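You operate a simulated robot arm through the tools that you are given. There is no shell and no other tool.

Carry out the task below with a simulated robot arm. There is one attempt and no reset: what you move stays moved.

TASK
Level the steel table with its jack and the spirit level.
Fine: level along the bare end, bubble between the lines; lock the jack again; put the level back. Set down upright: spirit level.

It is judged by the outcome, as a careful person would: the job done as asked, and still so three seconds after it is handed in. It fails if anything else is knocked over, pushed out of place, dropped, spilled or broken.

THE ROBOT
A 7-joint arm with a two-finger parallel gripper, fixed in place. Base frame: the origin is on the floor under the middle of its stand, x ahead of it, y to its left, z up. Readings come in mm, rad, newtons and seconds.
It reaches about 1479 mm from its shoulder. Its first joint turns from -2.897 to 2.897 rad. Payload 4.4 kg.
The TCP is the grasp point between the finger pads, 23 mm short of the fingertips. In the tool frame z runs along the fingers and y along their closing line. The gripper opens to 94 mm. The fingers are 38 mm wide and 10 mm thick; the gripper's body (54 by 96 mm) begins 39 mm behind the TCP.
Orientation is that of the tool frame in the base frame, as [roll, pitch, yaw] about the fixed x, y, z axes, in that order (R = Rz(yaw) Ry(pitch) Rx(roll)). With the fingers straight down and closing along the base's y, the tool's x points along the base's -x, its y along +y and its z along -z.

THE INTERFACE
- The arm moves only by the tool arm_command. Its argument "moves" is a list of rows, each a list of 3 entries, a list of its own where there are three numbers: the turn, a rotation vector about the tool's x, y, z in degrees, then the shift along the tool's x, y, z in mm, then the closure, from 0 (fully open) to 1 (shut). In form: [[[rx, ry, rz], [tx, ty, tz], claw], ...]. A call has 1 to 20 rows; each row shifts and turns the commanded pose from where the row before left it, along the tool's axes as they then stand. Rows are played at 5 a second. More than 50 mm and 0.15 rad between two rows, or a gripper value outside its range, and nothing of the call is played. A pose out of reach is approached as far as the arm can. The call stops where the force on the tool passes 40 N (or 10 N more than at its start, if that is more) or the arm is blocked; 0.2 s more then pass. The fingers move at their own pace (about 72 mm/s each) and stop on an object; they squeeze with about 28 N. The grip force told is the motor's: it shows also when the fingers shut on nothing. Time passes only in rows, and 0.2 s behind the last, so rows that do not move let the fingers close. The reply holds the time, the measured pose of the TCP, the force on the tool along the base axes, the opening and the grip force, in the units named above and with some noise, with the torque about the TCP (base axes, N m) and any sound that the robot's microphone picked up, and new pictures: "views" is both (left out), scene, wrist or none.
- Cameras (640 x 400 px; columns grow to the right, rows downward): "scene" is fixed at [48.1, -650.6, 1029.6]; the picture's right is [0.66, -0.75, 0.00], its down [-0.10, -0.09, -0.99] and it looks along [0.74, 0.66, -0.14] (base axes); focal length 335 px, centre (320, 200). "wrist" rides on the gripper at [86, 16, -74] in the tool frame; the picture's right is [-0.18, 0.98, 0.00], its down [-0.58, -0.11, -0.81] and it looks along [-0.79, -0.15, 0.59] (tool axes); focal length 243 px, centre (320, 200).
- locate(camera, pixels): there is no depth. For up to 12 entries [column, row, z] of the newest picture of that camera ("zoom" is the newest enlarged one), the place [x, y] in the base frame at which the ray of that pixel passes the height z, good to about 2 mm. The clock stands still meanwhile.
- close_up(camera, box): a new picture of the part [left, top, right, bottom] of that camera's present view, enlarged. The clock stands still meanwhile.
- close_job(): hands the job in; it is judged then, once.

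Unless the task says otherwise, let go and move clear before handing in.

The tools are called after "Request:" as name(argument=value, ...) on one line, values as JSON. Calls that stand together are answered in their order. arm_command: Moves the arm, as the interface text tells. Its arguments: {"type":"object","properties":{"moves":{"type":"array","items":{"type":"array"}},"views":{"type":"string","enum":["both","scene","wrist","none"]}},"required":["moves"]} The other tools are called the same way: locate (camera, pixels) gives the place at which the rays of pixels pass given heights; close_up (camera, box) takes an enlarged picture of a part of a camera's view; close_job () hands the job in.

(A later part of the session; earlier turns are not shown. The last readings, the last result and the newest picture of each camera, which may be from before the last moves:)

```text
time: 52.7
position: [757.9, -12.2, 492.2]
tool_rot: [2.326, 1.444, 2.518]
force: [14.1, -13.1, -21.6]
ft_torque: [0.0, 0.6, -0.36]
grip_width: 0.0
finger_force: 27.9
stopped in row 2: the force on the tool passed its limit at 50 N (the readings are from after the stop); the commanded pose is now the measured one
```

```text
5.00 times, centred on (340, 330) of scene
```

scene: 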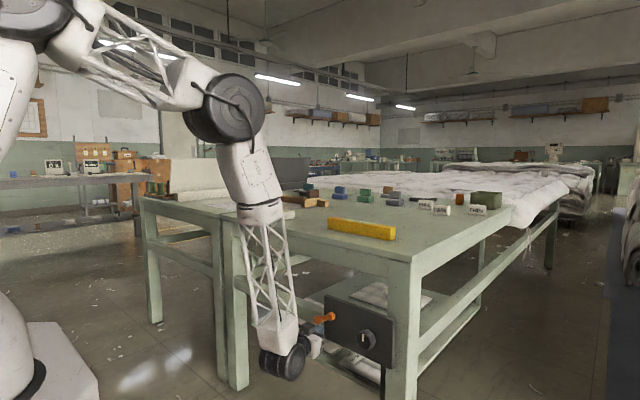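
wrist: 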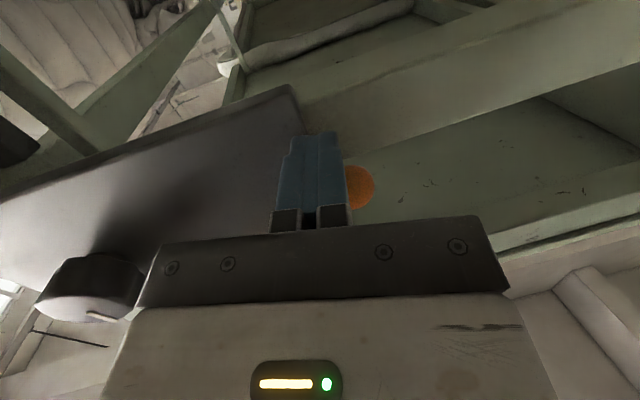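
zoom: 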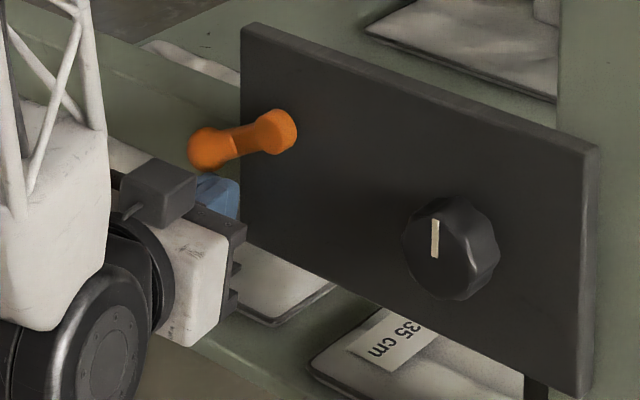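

Force jumped to 50 N with the lever not moving further, so this looks like its end stop at about 60°. I'll back off and check that the lever stays there.

Request:
arm_command(moves=[[[0, 0, 0], [8, -5, 0], 1], [[0, 0, 0], [5, -15, 0], 1], [[0, 0, 0], [0, -20, -10], 1], [[0, 0, 0], [0, -15, -30], 1], [[0, 0, 0], [0, 0, 0], 1]])

Request:
close_up(camera="scene", box=[280, 290, 400, 370])

Request:
close_up(camera="scene", box=[346, 212, 378, 232])

```text
time: 53.9
position: [728.1, -70.5, 478.7]
tool_rot: [2.321, 1.447, 2.512]
force: [0.1, -0.5, -1.3]
ft_torque: [-0.01, 0.02, 0.02]
grip_width: 0.0
finger_force: 28.5
```

scene: 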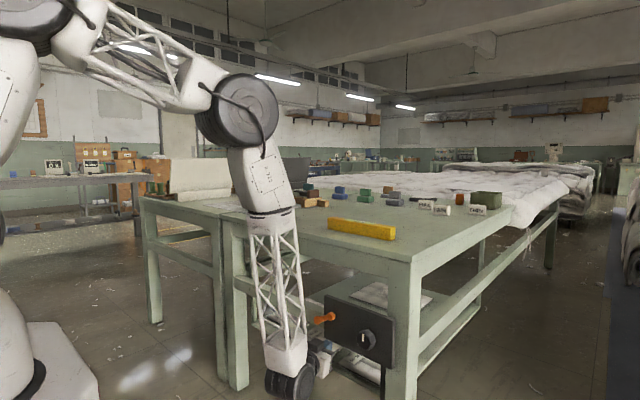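
wrist: 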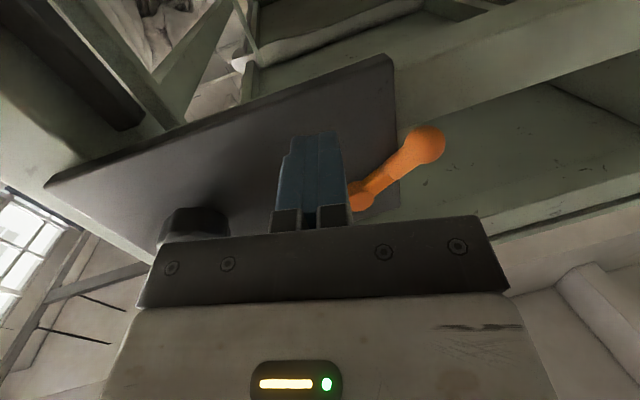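

```text
5.00 times, centred on (340, 330) of scene
```

zoom: 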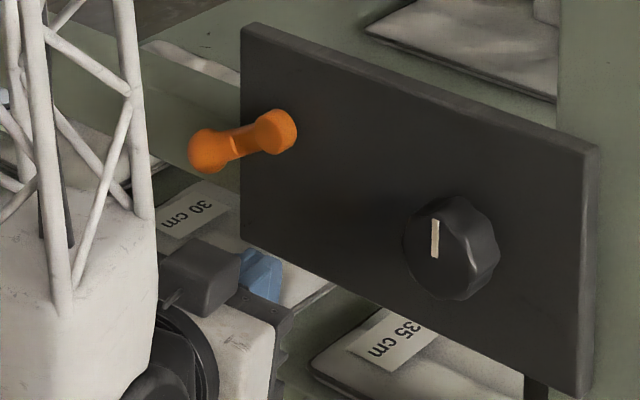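

```text
16.00 times, centred on (362, 222) of scene
```

zoom: 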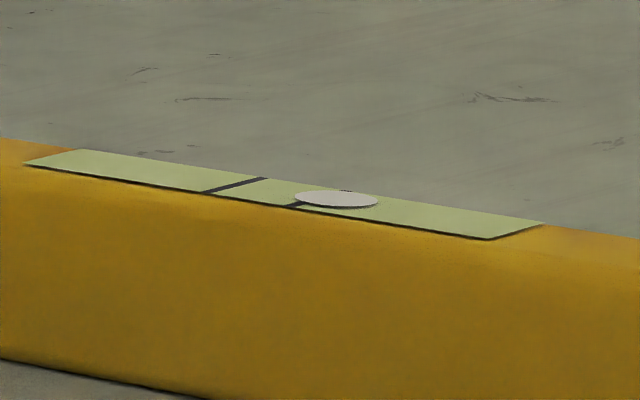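

The lever stays at its new position and the bubble hasn't moved, so the lever is the lock, now released. Next I'll move in front of the knob, straighten the tool toward +x, and open the fingers.

Request:
arm_command(moves=[[[0, 0, 0], [-19, -32, -16], 1], [[0, 0, 0], [-19, -32, -16], 0.26], [[0, 0, 0], [-19, -32, -16], 0.26], [[5.5, 0, 0], [0, 0, 0], 0.26], [[5.5, 0, 0], [0, 0, 0], 0.26], [[0, -4.8, 0], [0, 0, 0], 0.26], [[0, 0, -5], [0, 0, 0], 0.26], [[0, 0, 0], [0, 0, 0], 0.26], [[0, 0, 0], [0, 0, 0], 0.26]])

Request:
close_up(camera="scene", box=[280, 290, 400, 370])

```text
time: 55.9
position: [704.9, -177.7, 529.4]
tool_rot: [1.791, 1.496, 1.786]
force: [-0.3, -0.4, -0.1]
ft_torque: [0.01, 0.03, -0.01]
grip_width: 69.7
finger_force: 0.0
out of reach, approached as far as the arm can: row 7
```

scene: 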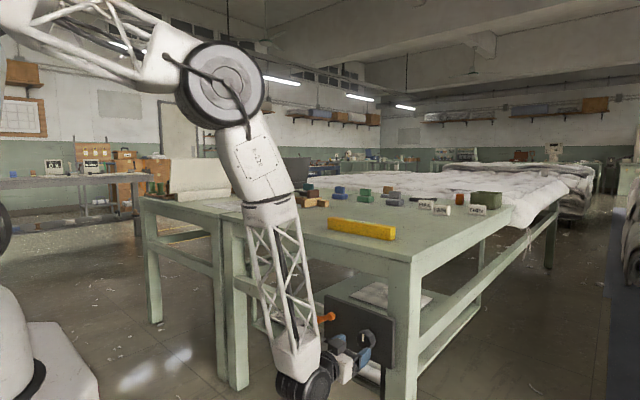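
wrist: 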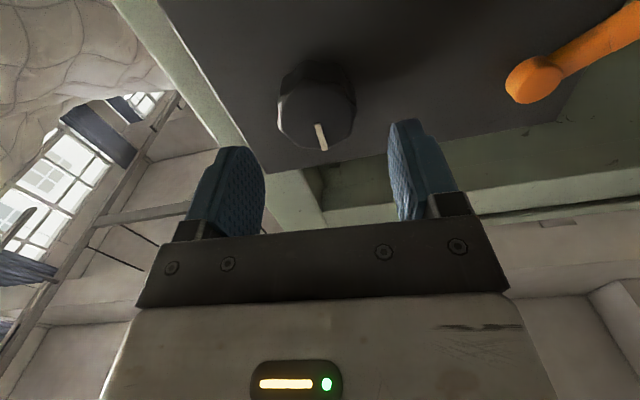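

```text
5.00 times, centred on (340, 330) of scene
```

zoom: 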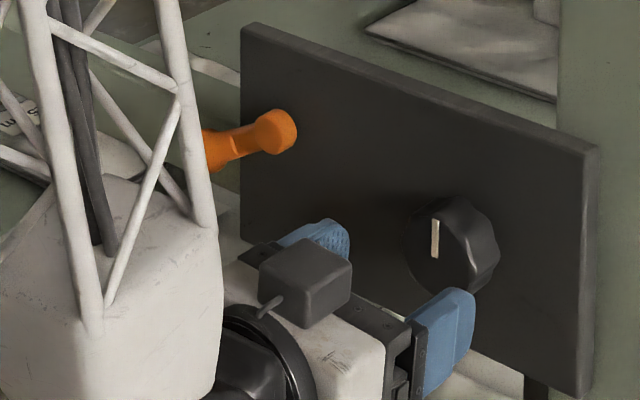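

The tool points straight at +x in front of the knob (318,122 in wrist view) with 70 mm opening. I'll advance so the fingers straddle the knob, tips about 5 mm short of the panel.

Request:
arm_command(moves=[[[0, 0, 0], [-0.8, 0, 17], 0.26], [[0, 0, 0], [-0.8, 0, 17], 0.26], [[0, 0, 0], [-0.4, 0, 12], 0.26], [[0, 0, 0], [0, 0, 5], 0.26], [[0, 0, 0], [0, 0, 0], 0.26]])

Request:
close_up(camera="wrist", box=[180, 60, 460, 235])

Request:
close_up(camera="scene", box=[280, 290, 400, 370])

```text
time: 57.1
position: [756.1, -179.8, 531.0]
tool_rot: [1.792, 1.495, 1.79]
force: [-0.5, 0.3, 0.0]
ft_torque: [0.01, 0.03, 0.02]
grip_width: 69.8
finger_force: 0.0
```

scene: 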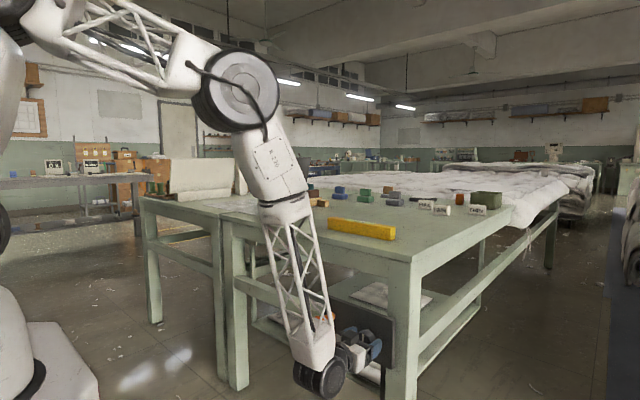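
wrist: 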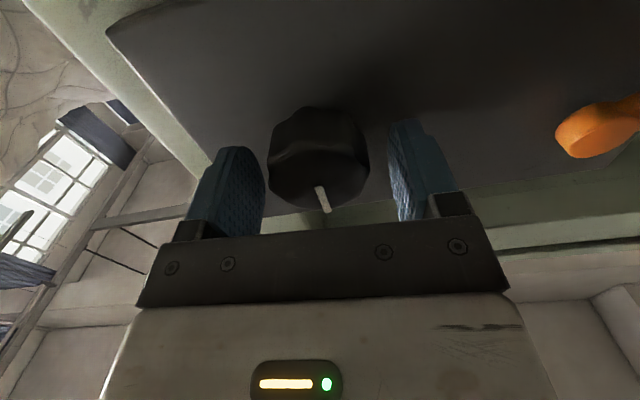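

```text
2.29 times, centred on (320, 148) of wrist
```

zoom: 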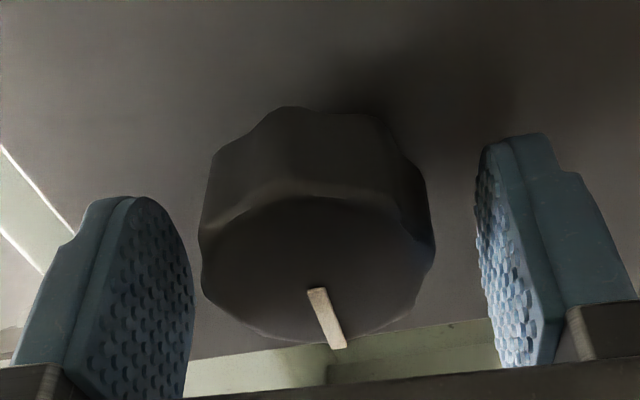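

```text
5.00 times, centred on (340, 330) of scene
```

zoom: 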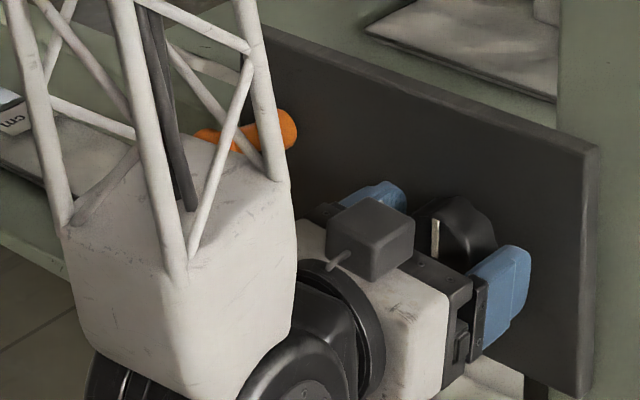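

The fingers straddle the knob symmetrically with no contact. I'll close on it and check the grip.

Request:
arm_command(moves=[[[0, 0, 0], [0, 0, 0], 1], [[0, 0, 0], [0, 0, 0], 1], [[0, 0, 0], [0, 0, 0], 1]], views="wrist")

Request:
close_up(camera="wrist", box=[180, 60, 460, 235])

```text
time: 57.9
position: [755.5, -180.4, 530.8]
tool_rot: [1.787, 1.496, 1.782]
force: [0.8, -30.1, -4.8]
ft_torque: [-0.04, 0.19, 0.46]
grip_width: 47.5
finger_force: 45.1
```

wrist: 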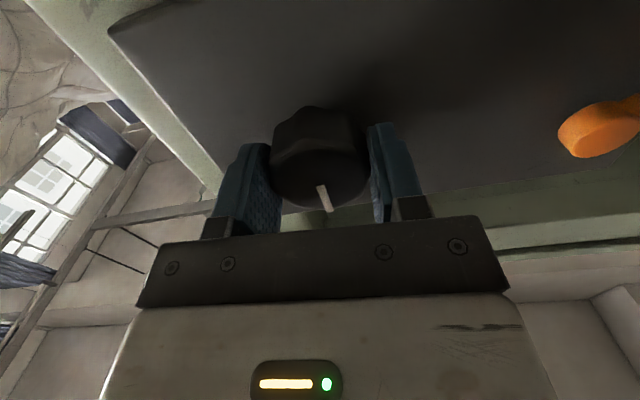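

```text
2.29 times, centred on (320, 148) of wrist
```

zoom: 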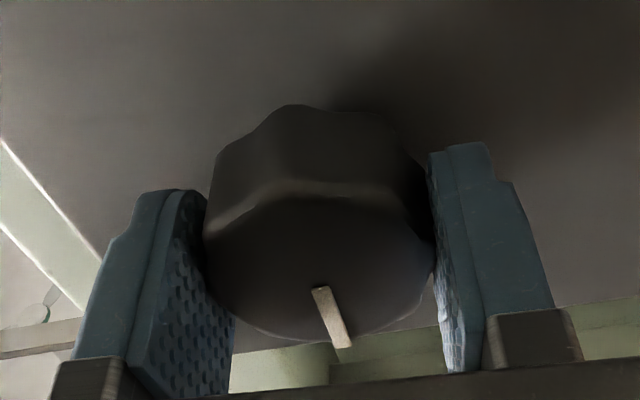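

The −30 N in y means the knob centre is slightly further −y than the grip centre. I'll shift −y by 2–3 mm to relieve it.

Request:
arm_command(moves=[[[0, 0, 0], [0, -1.5, 0], 1], [[0, 0, 0], [0, 0, 0], 1]], views="none")

```text
time: 58.5
position: [755.6, -180.4, 531.3]
tool_rot: [1.786, 1.497, 1.783]
force: [-6.5, -4.0, 8.8]
ft_torque: [-0.01, -0.15, 0.2]
grip_width: 47.8
finger_force: 45.0
```

Forces are now small. I'll turn the knob 12° clockwise (about +tool z) and watch torque and bubble.

Request:
arm_command(moves=[[[0, 0, 4], [0, 0, 0], 1], [[0, 0, 4], [0, 0, 0], 1], [[0, 0, 4], [0, 0, 0], 1], [[0, 0, 0], [0, 0, 0], 1]])

Request:
close_up(camera="wrist", box=[180, 60, 460, 235])

Request:
close_up(camera="scene", box=[346, 212, 378, 232])

```text
time: 59.5
position: [755.6, -180.0, 532.1]
tool_rot: [1.63, 1.286, 1.628]
force: [-25.1, 7.7, 22.1]
ft_torque: [-0.01, -0.21, 0.89]
grip_width: 47.9
finger_force: 45.2
```

scene: 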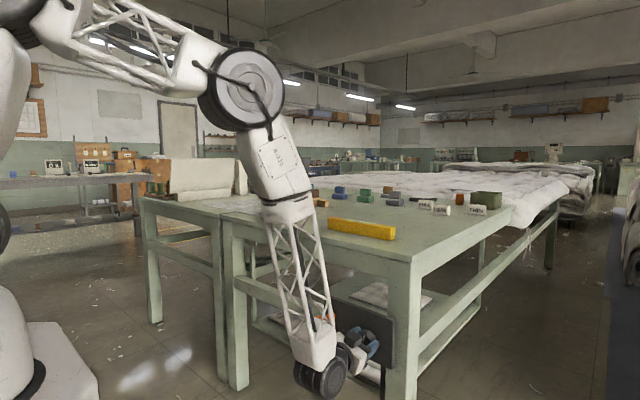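
wrist: 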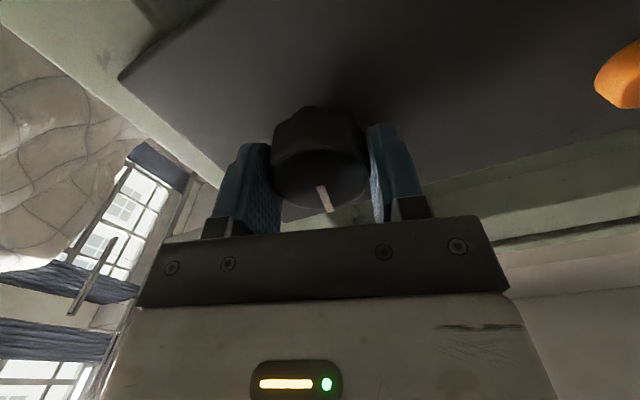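

```text
2.29 times, centred on (320, 148) of wrist
```

zoom: 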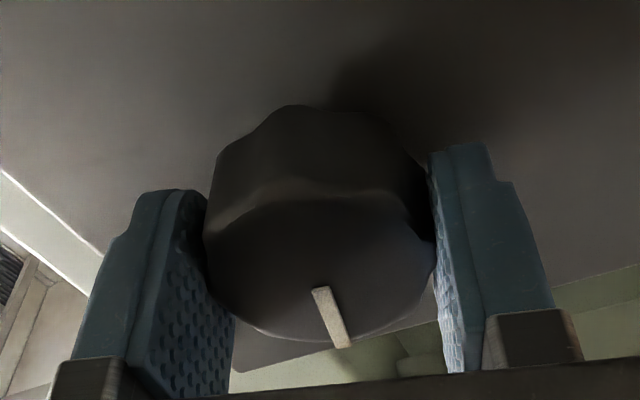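

```text
16.00 times, centred on (362, 222) of scene
```

zoom: 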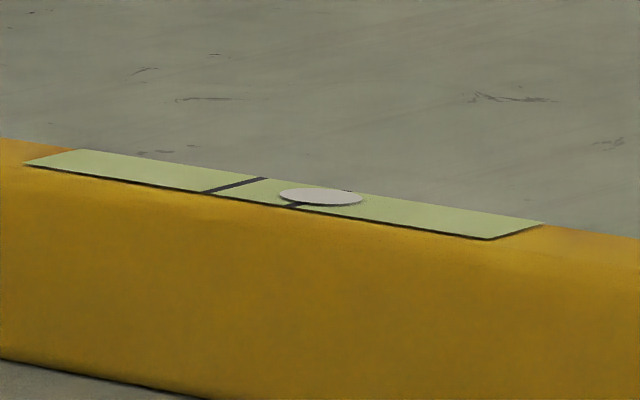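

Turning 12° clockwise moved the bubble about 16 px toward centre (zoom 336→320), and the middle between the lines is at about x=279. I'll relieve the side force slightly and turn another 20°.

Request:
arm_command(moves=[[[0, 0, 0], [-1.2, 0.4, -1], 1], [[0, 0, 4], [0, 0, 0], 1], [[0, 0, 4], [0, 0, 0], 1], [[0, 0, 4], [0, 0, 0], 1], [[0, 0, 4], [0, 0, 0], 1], [[0, 0, 4], [0, 0, 0], 1], [[0, 0, 0], [0, 0, 0], 1]])

Request:
close_up(camera="scene", box=[346, 212, 378, 232])

Request:
close_up(camera="wrist", box=[180, 60, 460, 235])

```text
time: 61.0
position: [754.4, -181.1, 531.7]
tool_rot: [1.597, 0.941, 1.591]
force: [11.6, -7.5, -15.0]
ft_torque: [-0.01, -0.28, 1.1]
grip_width: 47.4
finger_force: 45.6
stopped in row 7: the force on the tool passed its limit at 45 N (the readings are from after the stop); the commanded pose is now the measured one
```

scene: 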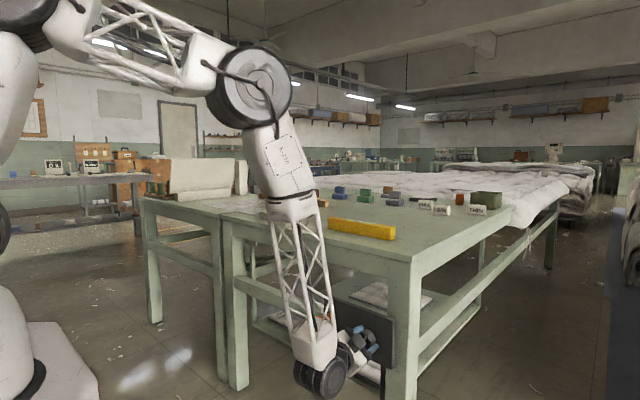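
wrist: 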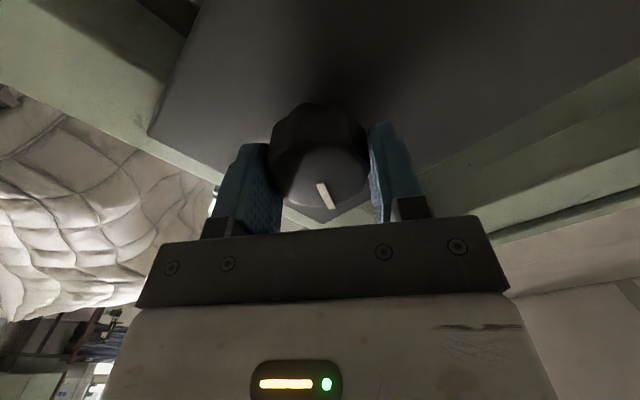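

```text
16.00 times, centred on (362, 222) of scene
```

zoom: 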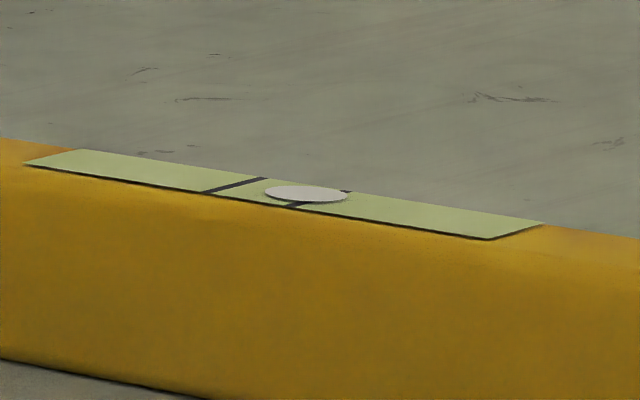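

```text
2.29 times, centred on (320, 148) of wrist
```

zoom: 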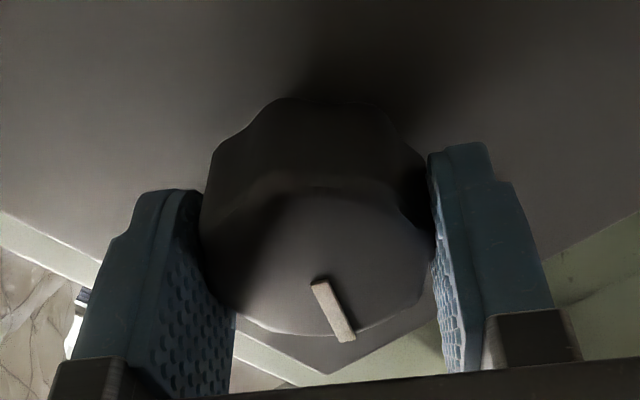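

The knob has turned 32° with no slip, and the bubble is at about 306. The stop came from side load, so I'll pause a moment to see the settled force and bubble.

Request:
arm_command(moves=[[[0, 0, 0], [0, 0, 0], 1], [[0, 0, 0], [0, 0, 0], 1], [[0, 0, 0], [0, 0, 0], 1]], views="scene")

Request:
close_up(camera="scene", box=[346, 212, 378, 232])

```text
time: 61.8
position: [755.5, -182.3, 533.9]
tool_rot: [1.598, 0.94, 1.588]
force: [14.7, -12.6, -20.2]
ft_torque: [-0.05, -0.22, 0.89]
grip_width: 47.4
finger_force: 44.8
```

scene: 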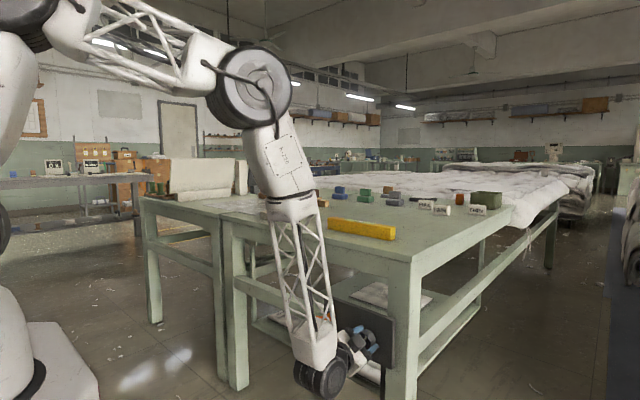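

```text
16.00 times, centred on (362, 222) of scene
```

zoom: 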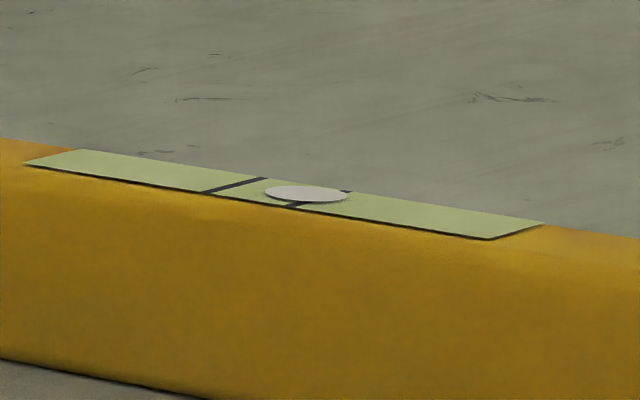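

The bubble is settled at 306, roughly 1 px per degree. I'll relieve the side load and turn a further 14°.

Request:
arm_command(moves=[[[0, 0, 0], [0.5, -1.2, 0.5], 1], [[0, 0, 3.5], [0, 0, 0], 1], [[0, 0, 3.5], [0, 0, 0], 1], [[0, 0, 3.5], [0, 0, 0], 1], [[0, 0, 3.5], [0, 0, 0], 1], [[0, 0, 0], [0, 0, 0], 1]], views="scene")

Request:
close_up(camera="scene", box=[346, 212, 378, 232])

```text
time: 62.7
position: [755.2, -180.4, 531.7]
tool_rot: [1.59, 0.813, 1.585]
force: [-10.6, 3.5, 12.7]
ft_torque: [0.02, -1.12, 0.84]
grip_width: 47.3
finger_force: 45.0
stopped in row 4: the force on the tool passed its limit at 40 N (the readings are from after the stop); the commanded pose is now the measured one
```

scene: 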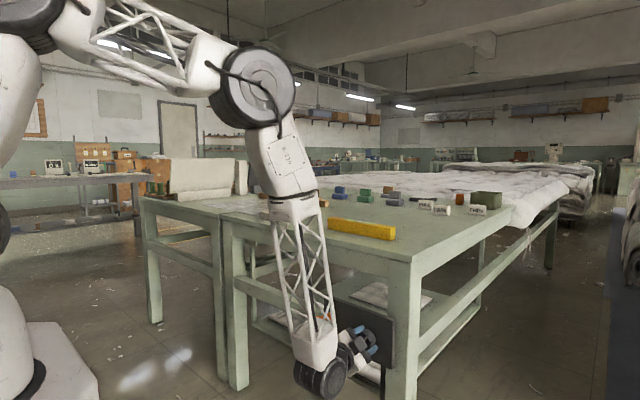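

```text
16.00 times, centred on (362, 222) of scene
```

zoom: 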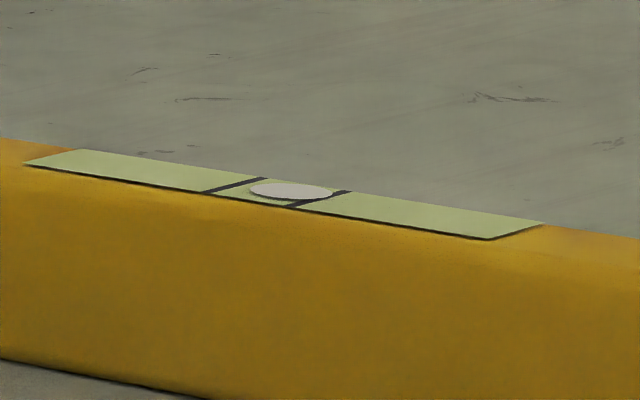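

The bubble is at 291, with the line mid-point at about 278. I'll relieve the load and turn about 6° more.

Request:
arm_command(moves=[[[0, 0, 0], [-0.4, 0.6, -0.6], 1], [[0, 0, 3], [0, 0, 0], 1], [[0, 0, 3], [0, 0, 0], 1], [[0, 0, 0], [0, 0, 0], 1], [[0, 0, 0], [0, 0, 0], 1]], views="scene")

Request:
close_up(camera="scene", box=[346, 212, 378, 232])

```text
time: 63.9
position: [755.3, -180.9, 531.7]
tool_rot: [1.591, 0.707, 1.585]
force: [16.7, -3.6, -24.3]
ft_torque: [-0.05, -0.26, 1.05]
grip_width: 47.2
finger_force: 45.3
```

scene: 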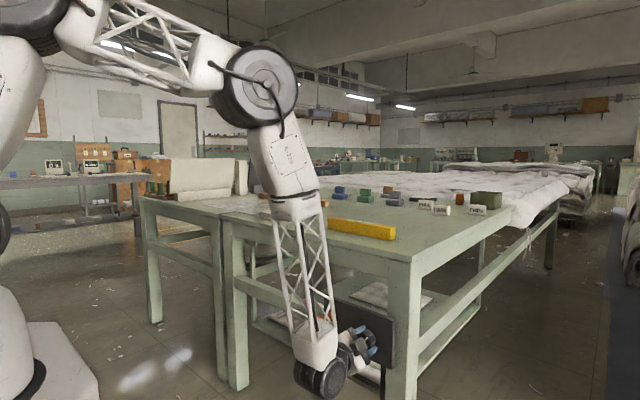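

```text
16.00 times, centred on (362, 222) of scene
```

zoom: 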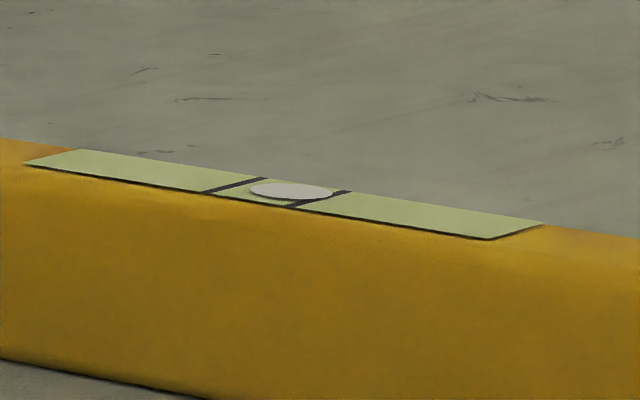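

The bubble steps in notches (336→320→306→291, about 15 px per 15°), so one more notch at about 60° should centre it near 276. I'll relieve the load and turn toward 60°.

Request:
arm_command(moves=[[[0, 0, 0], [0.7, -1.1, 0.8], 1], [[0, 0, 3], [0, 0, 0], 1], [[0, 0, 3], [0, 0, 0], 1], [[0, 0, 3], [0, 0, 0], 1], [[0, 0, 0], [0, 0, 0], 1]], views="scene")

Request:
close_up(camera="scene", box=[346, 212, 378, 232])

```text
time: 64.9
position: [754.5, -182.1, 530.9]
tool_rot: [1.588, 0.556, 1.578]
force: [-8.0, -1.0, 5.9]
ft_torque: [0.0, -1.58, 0.92]
grip_width: 47.2
finger_force: 44.7
stopped in row 5: the force on the tool passed its limit at 41 N (the readings are from after the stop); the commanded pose is now the measured one
```

scene: 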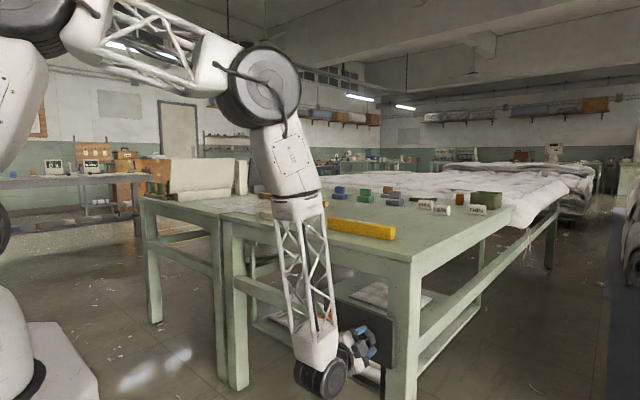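

```text
16.00 times, centred on (362, 222) of scene
```

zoom: 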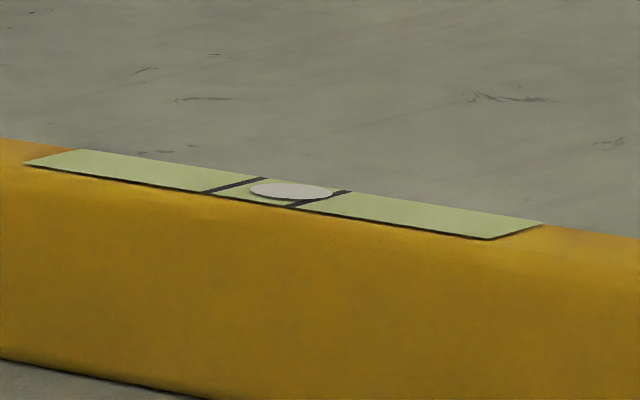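

The knob is at 54° with the bubble still on the third notch. I'll turn another 6–8° to reach the next.

Request:
arm_command(moves=[[[0, 0, 0], [-0.2, 0.3, -0.4], 1], [[0, 0, 2.5], [0, 0, 0], 1], [[0, 0, 2.5], [0, 0, 0], 1], [[0, 0, 0], [0, 0, 0], 1]], views="scene")

Request:
close_up(camera="scene", box=[346, 212, 378, 232])

```text
time: 65.7
position: [755.9, -181.3, 530.8]
tool_rot: [1.59, 0.49, 1.577]
force: [12.6, -2.5, -13.0]
ft_torque: [-0.05, -1.16, 0.33]
grip_width: 47.1
finger_force: 45.3
stopped in row 3: the force on the tool passed its limit at 42 N (the readings are from after the stop); the commanded pose is now the measured one
```

scene: 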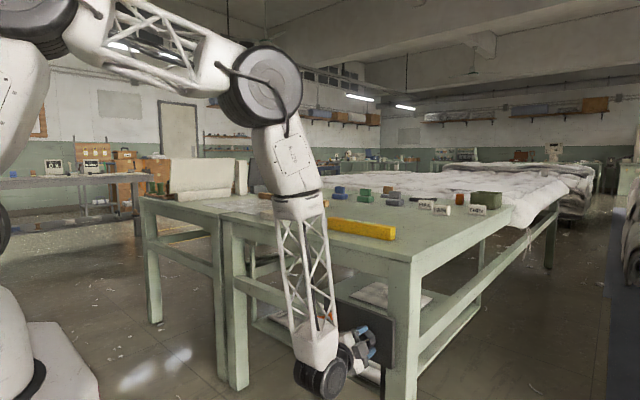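

```text
16.00 times, centred on (362, 222) of scene
```

zoom: 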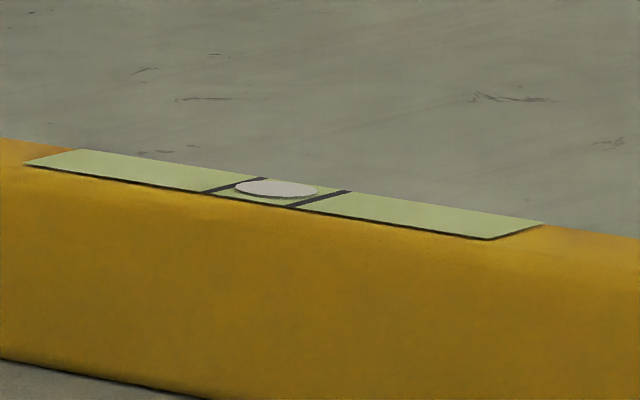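

The bubble is now centred between the lines (235–318, centre 276 against mid-point 278). I'll nudge 3–4° further so the knob sits fully in the notch, then recheck.

Request:
arm_command(moves=[[[0, 0, 0], [0.2, -0.7, 0.6], 1], [[0, 0, 2], [0, 0, 0], 1], [[0, 0, 1.5], [0, 0, 0], 1], [[0, 0, 0], [0, 0, 0], 1]])

Request:
close_up(camera="scene", box=[346, 212, 378, 232])

Request:
close_up(camera="wrist", box=[180, 60, 460, 235])

```text
time: 66.2
position: [754.6, -181.2, 530.8]
tool_rot: [1.586, 0.47, 1.578]
force: [-12.3, 1.8, 7.7]
ft_torque: [0.03, -1.19, 0.43]
grip_width: 47.3
finger_force: 44.9
stopped in row 2: the force on the tool passed its limit at 44 N (the readings are from after the stop); the commanded pose is now the measured one
```

scene: 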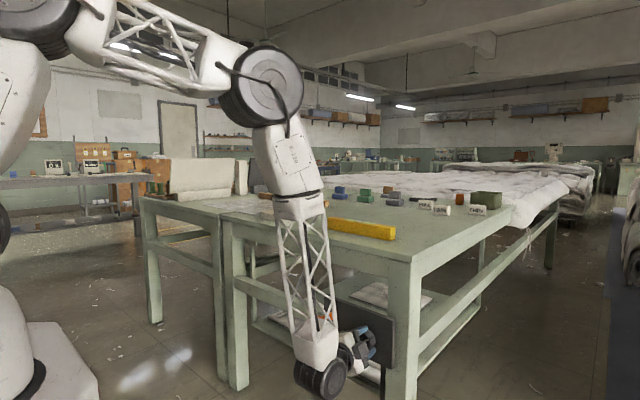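
wrist: 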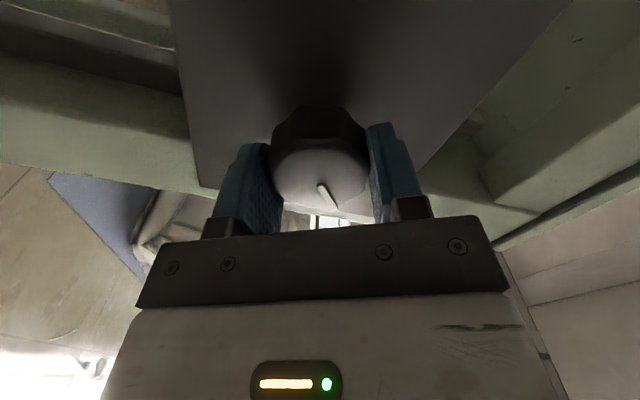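

```text
16.00 times, centred on (362, 222) of scene
```

zoom: 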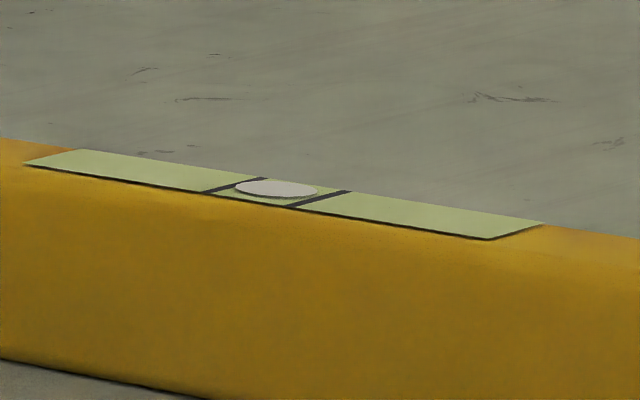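

```text
2.29 times, centred on (320, 148) of wrist
```

zoom: 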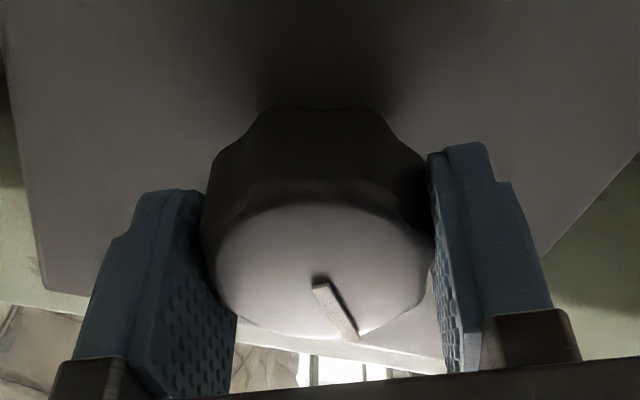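

The bubble stays centred, with the knob pointer lagging the gripper only slightly. I'll open the fingers to see where the knob rests on its own.

Request:
arm_command(moves=[[[0, 0, 0], [0, 0, 0], 0.26], [[0, 0, 0], [0, 0, 0], 0.26], [[0, 0, 0], [0, 0, 0], 0.26]])

Request:
close_up(camera="scene", box=[346, 212, 378, 232])

Request:
close_up(camera="wrist", box=[180, 60, 460, 235])

Request:
close_up(camera="scene", box=[300, 290, 420, 370])

```text
time: 67.0
position: [756.0, -182.3, 530.1]
tool_rot: [1.586, 0.471, 1.576]
force: [-0.7, 0.1, -0.5]
ft_torque: [-0.01, 0.02, -0.07]
grip_width: 69.7
finger_force: 0.1
```

scene: 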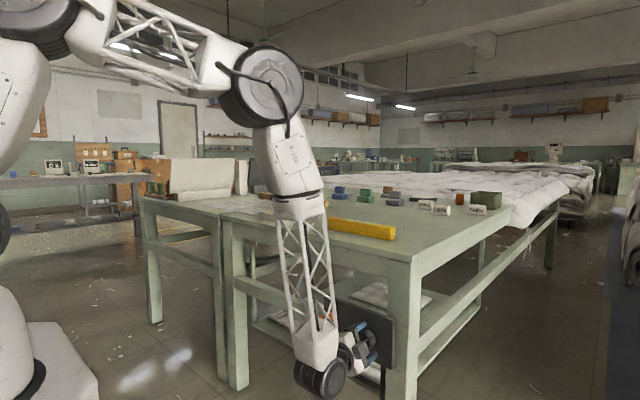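
wrist: 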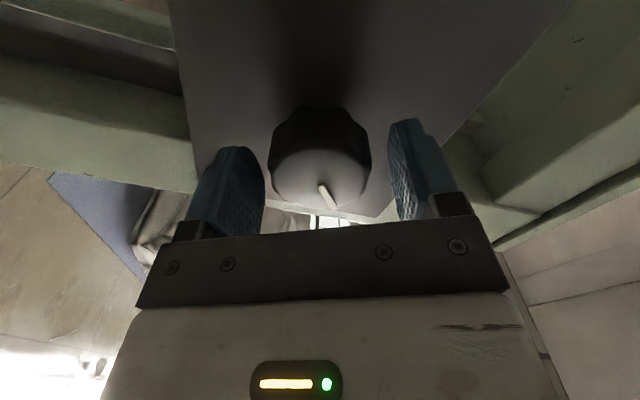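

```text
16.00 times, centred on (362, 222) of scene
```

zoom: 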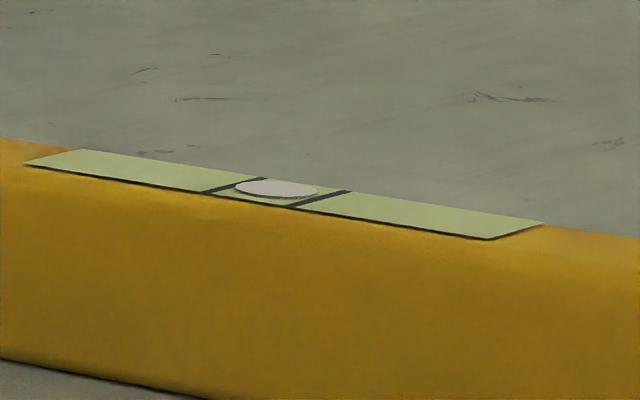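

```text
2.29 times, centred on (320, 148) of wrist
```

zoom: 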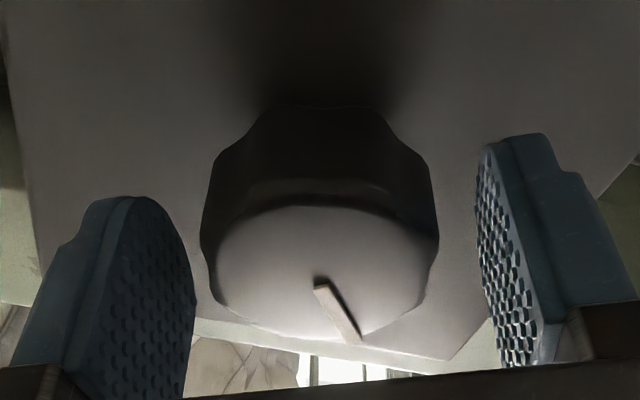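

```text
5.00 times, centred on (360, 330) of scene
```

zoom: 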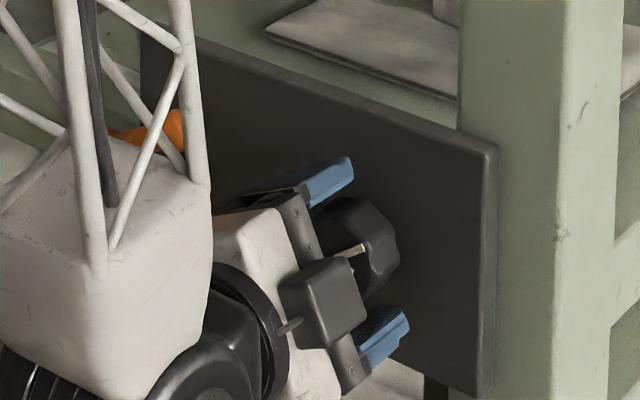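

The knob stays put and the bubble remains centred after letting go. I'll back away from the panel and unwind the wrist before re-locking the lever.

Request:
arm_command(moves=[[[0, 0, 0], [0, 0, -25], 0.26], [[0, 0, 0], [0, 0, -30], 0.26], [[0, 0, -8], [0, 0, 0], 0.26], [[0, 0, -8], [0, 0, 0], 0.26], [[0, 0, -8], [0, 0, 0], 1], [[0, 0, -8], [0, 0, 0], 1], [[0, 0, -8], [0, 0, 0], 1], [[0, 0, -8], [0, 0, 0], 1], [[0, 0, -8], [0, 0, 0], 1], [[0, 0, 0], [0, 0, 0], 1]])

Request:
close_up(camera="scene", box=[346, 212, 378, 232])

Request:
close_up(camera="scene", box=[280, 290, 400, 370])

```text
time: 69.2
position: [699.7, -182.8, 531.7]
tool_rot: [1.685, 1.446, 1.681]
force: [0.2, 0.2, 0.7]
ft_torque: [0.01, 0.02, -0.01]
grip_width: 0.1
finger_force: 28.6
```

scene: 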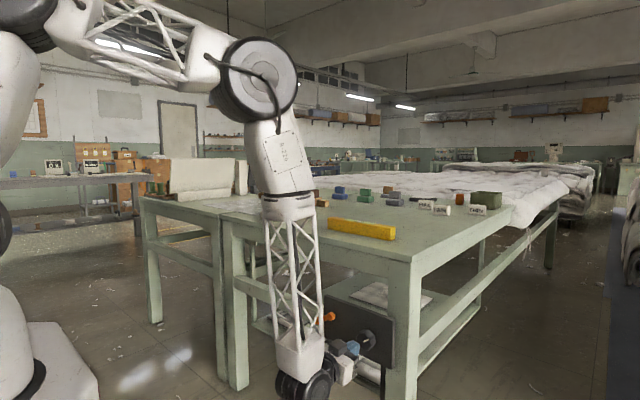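
wrist: 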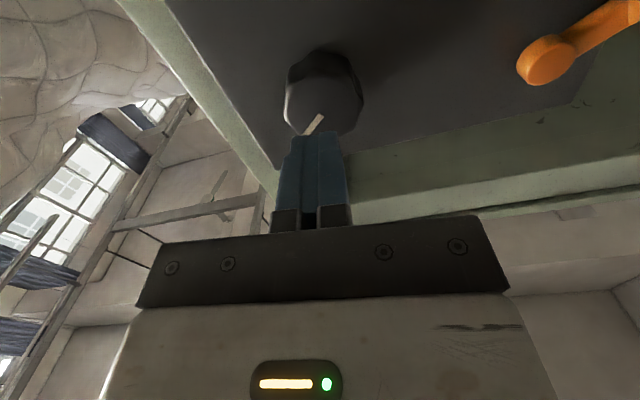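

```text
16.00 times, centred on (362, 222) of scene
```

zoom: 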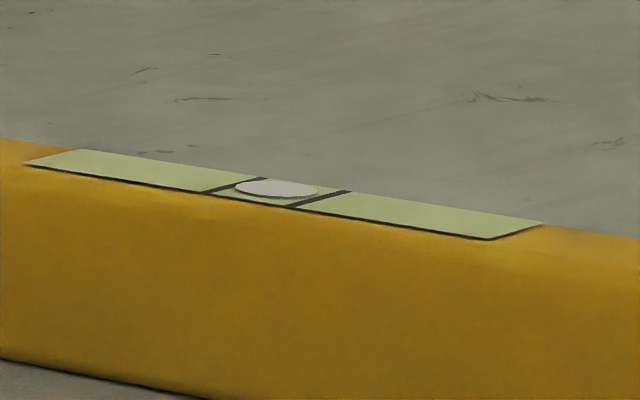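

```text
5.00 times, centred on (340, 330) of scene
```

zoom: 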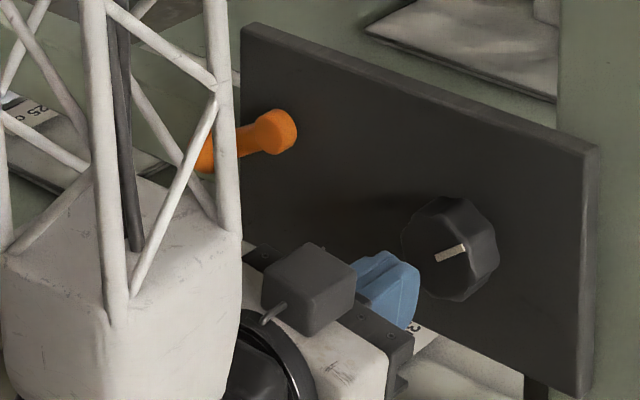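

The knob pointer now reads about 60° clockwise and the bubble sits mid-way. Next I'll aim the tool about 12° toward +y and move to above the lever ball, still clear of the panel.

Request:
arm_command(moves=[[[-6, 0, 0], [0, 0, 0], 1], [[-6, 0, 0], [0, 0, 0], 1], [[0, 0, 0], [0, 38.2, 8.9], 1], [[0, 0, 0], [0, 38.2, 8.9], 1], [[0, 0, 0], [0, 38.2, 8.9], 1], [[0, 0, 0], [0, 38.2, 8.9], 1], [[0, 0, 0], [0, 38.2, 8.9], 1], [[0, 0, 0], [0, 0, 0], 1], [[0, 0, 0], [0, 0, 0], 1]])

Request:
close_up(camera="scene", box=[260, 280, 380, 360])

```text
time: 71.2
position: [705.7, 1.1, 552.9]
tool_rot: [1.476, 1.446, 1.687]
force: [-0.2, -0.4, -0.1]
ft_torque: [-0.01, 0.01, 0.0]
grip_width: 0.0
finger_force: 27.9
out of reach, approached as far as the arm can: row 7
```

scene: 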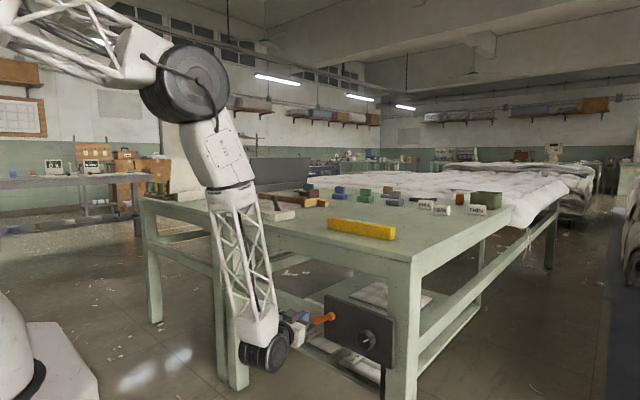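
wrist: 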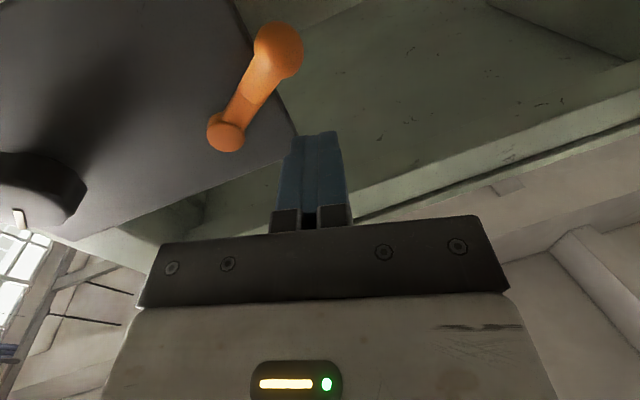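

```text
5.00 times, centred on (320, 320) of scene
```

zoom: 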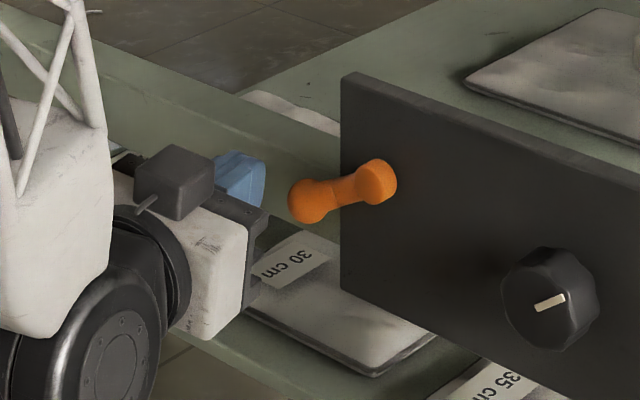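

Request:
locate(camera="wrist", pixels=[[280, 50, 505], [280, 50, 510], [280, 50, 515], [280, 50, 520], [227, 133, 545], [227, 133, 550], [227, 133, 555]])

Request:
locate(camera="scene", pixels=[[318, 320.5, 505], [318, 320.5, 510], [318, 320.5, 515], [318, 320.5, 520]])

```text
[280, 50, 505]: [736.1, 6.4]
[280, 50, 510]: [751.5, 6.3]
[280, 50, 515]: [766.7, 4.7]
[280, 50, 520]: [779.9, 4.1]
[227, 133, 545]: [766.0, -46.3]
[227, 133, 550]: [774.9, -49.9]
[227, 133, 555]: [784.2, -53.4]
```

```text
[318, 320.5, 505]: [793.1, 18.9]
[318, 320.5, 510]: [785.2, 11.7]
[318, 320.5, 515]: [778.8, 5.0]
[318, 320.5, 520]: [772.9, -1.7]
```

The lever ball is at about (775, 5, 517), a 60° swing from hub (−48, 547). I'll advance so the closed fingers are just above the ball.

Request:
arm_command(moves=[[[0, 0, 0], [0, -1.9, 16.6], 1], [[0, 0, 0], [0, -1.9, 16.6], 1], [[0, 0, 0], [0, -1.9, 16.6], 1], [[0, 0, 0], [0, 0, 0], 1]])

Request:
close_up(camera="scene", box=[260, 280, 380, 360])

Request:
close_up(camera="wrist", box=[180, 0, 500, 200])

```text
time: 72.2
position: [756.6, 6.0, 553.0]
tool_rot: [1.48, 1.446, 1.697]
force: [0.5, -0.1, -0.1]
ft_torque: [0.01, 0.01, -0.03]
grip_width: 0.2
finger_force: 27.9
```

scene: 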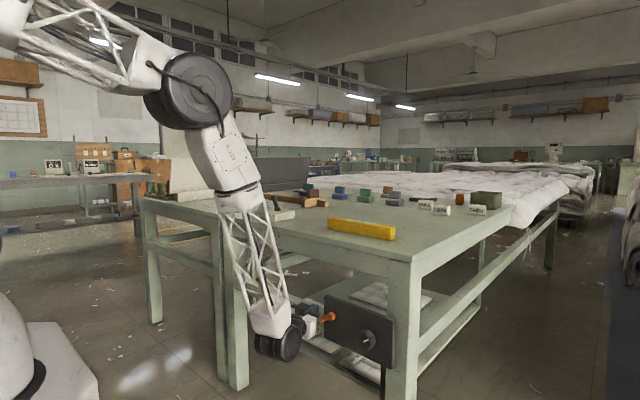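
wrist: 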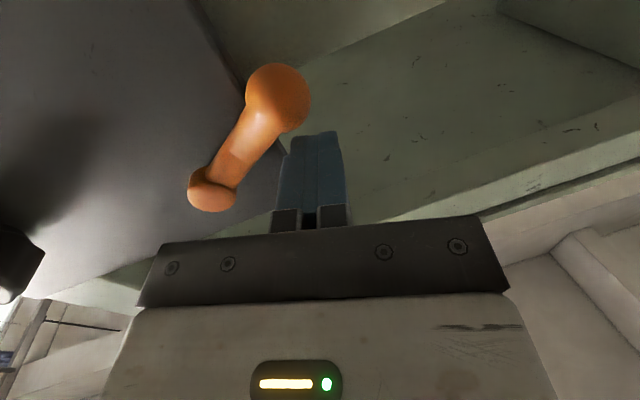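

```text
5.00 times, centred on (320, 320) of scene
```

zoom: 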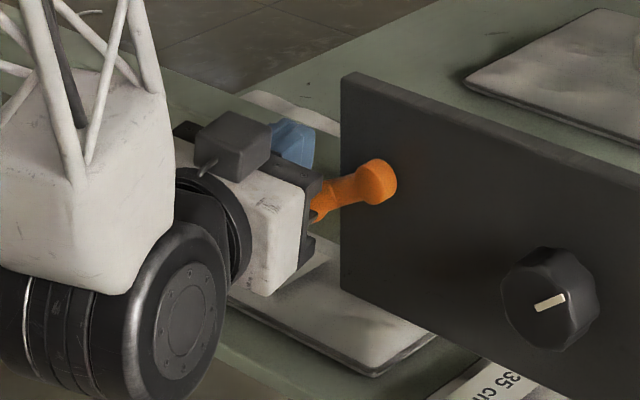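

```text
2.00 times, centred on (340, 100) of wrist
```

zoom: 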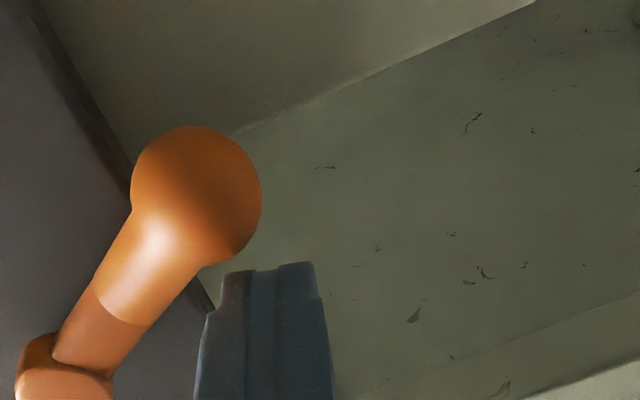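

The peg sits just above the ball. I'll push down and then toward −y along the arc to bring the lever back.

Request:
arm_command(moves=[[[0, 0, 0], [5.3, 0.3, 0.15], 1], [[0, 0, 0], [5.3, 0.3, 0.15], 1], [[0, 0, 0], [5.3, 0.3, 0.15], 1], [[0, 0, 0], [5.3, 0.3, 0.15], 1], [[0, 0, 0], [4.7, -2.8, -0.5], 1], [[0, 0, 0], [4.7, -2.8, -0.5], 1], [[0, 0, 0], [4.7, -2.8, -0.5], 1], [[0, 0, 0], [4.7, -2.8, -0.5], 1], [[0, 0, 0], [0, 0, 0], 1]])

Request:
close_up(camera="scene", box=[260, 280, 380, 360])

Request:
close_up(camera="wrist", box=[180, 0, 500, 200])

```text
time: 74.2
position: [752.8, -2.2, 512.9]
tool_rot: [1.477, 1.445, 1.686]
force: [0.1, -0.8, -0.3]
ft_torque: [-0.02, 0.01, 0.0]
grip_width: 0.0
finger_force: 27.7
out of reach, approached as far as the arm can: row 2
```

scene: 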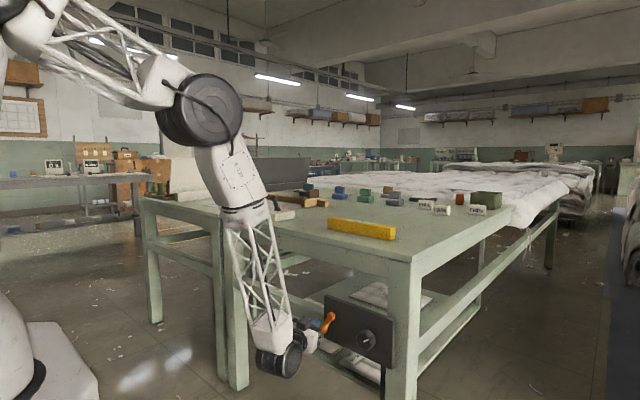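
wrist: 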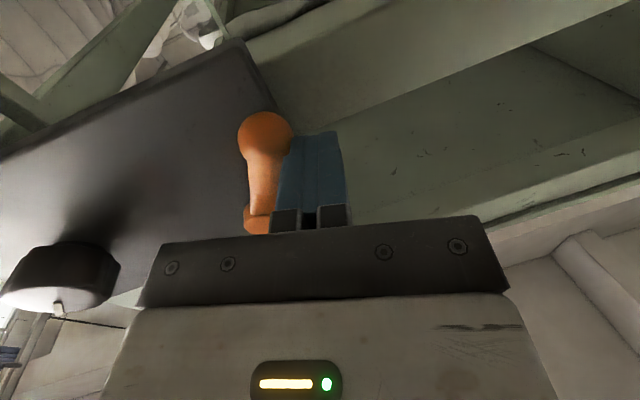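

```text
5.00 times, centred on (320, 320) of scene
```

zoom: 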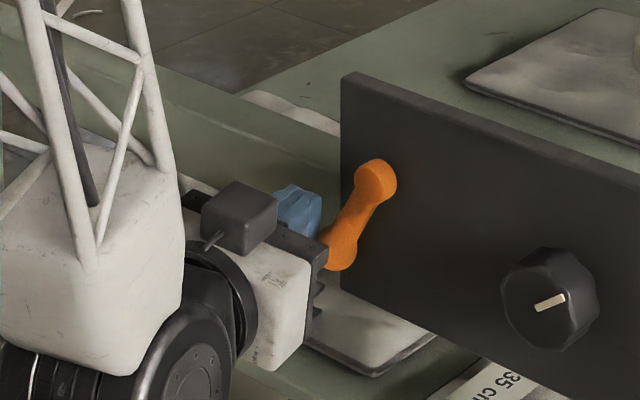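

```text
2.00 times, centred on (340, 100) of wrist
```

zoom: 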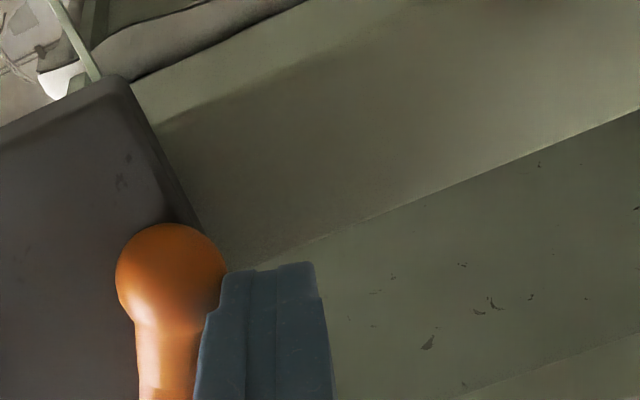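

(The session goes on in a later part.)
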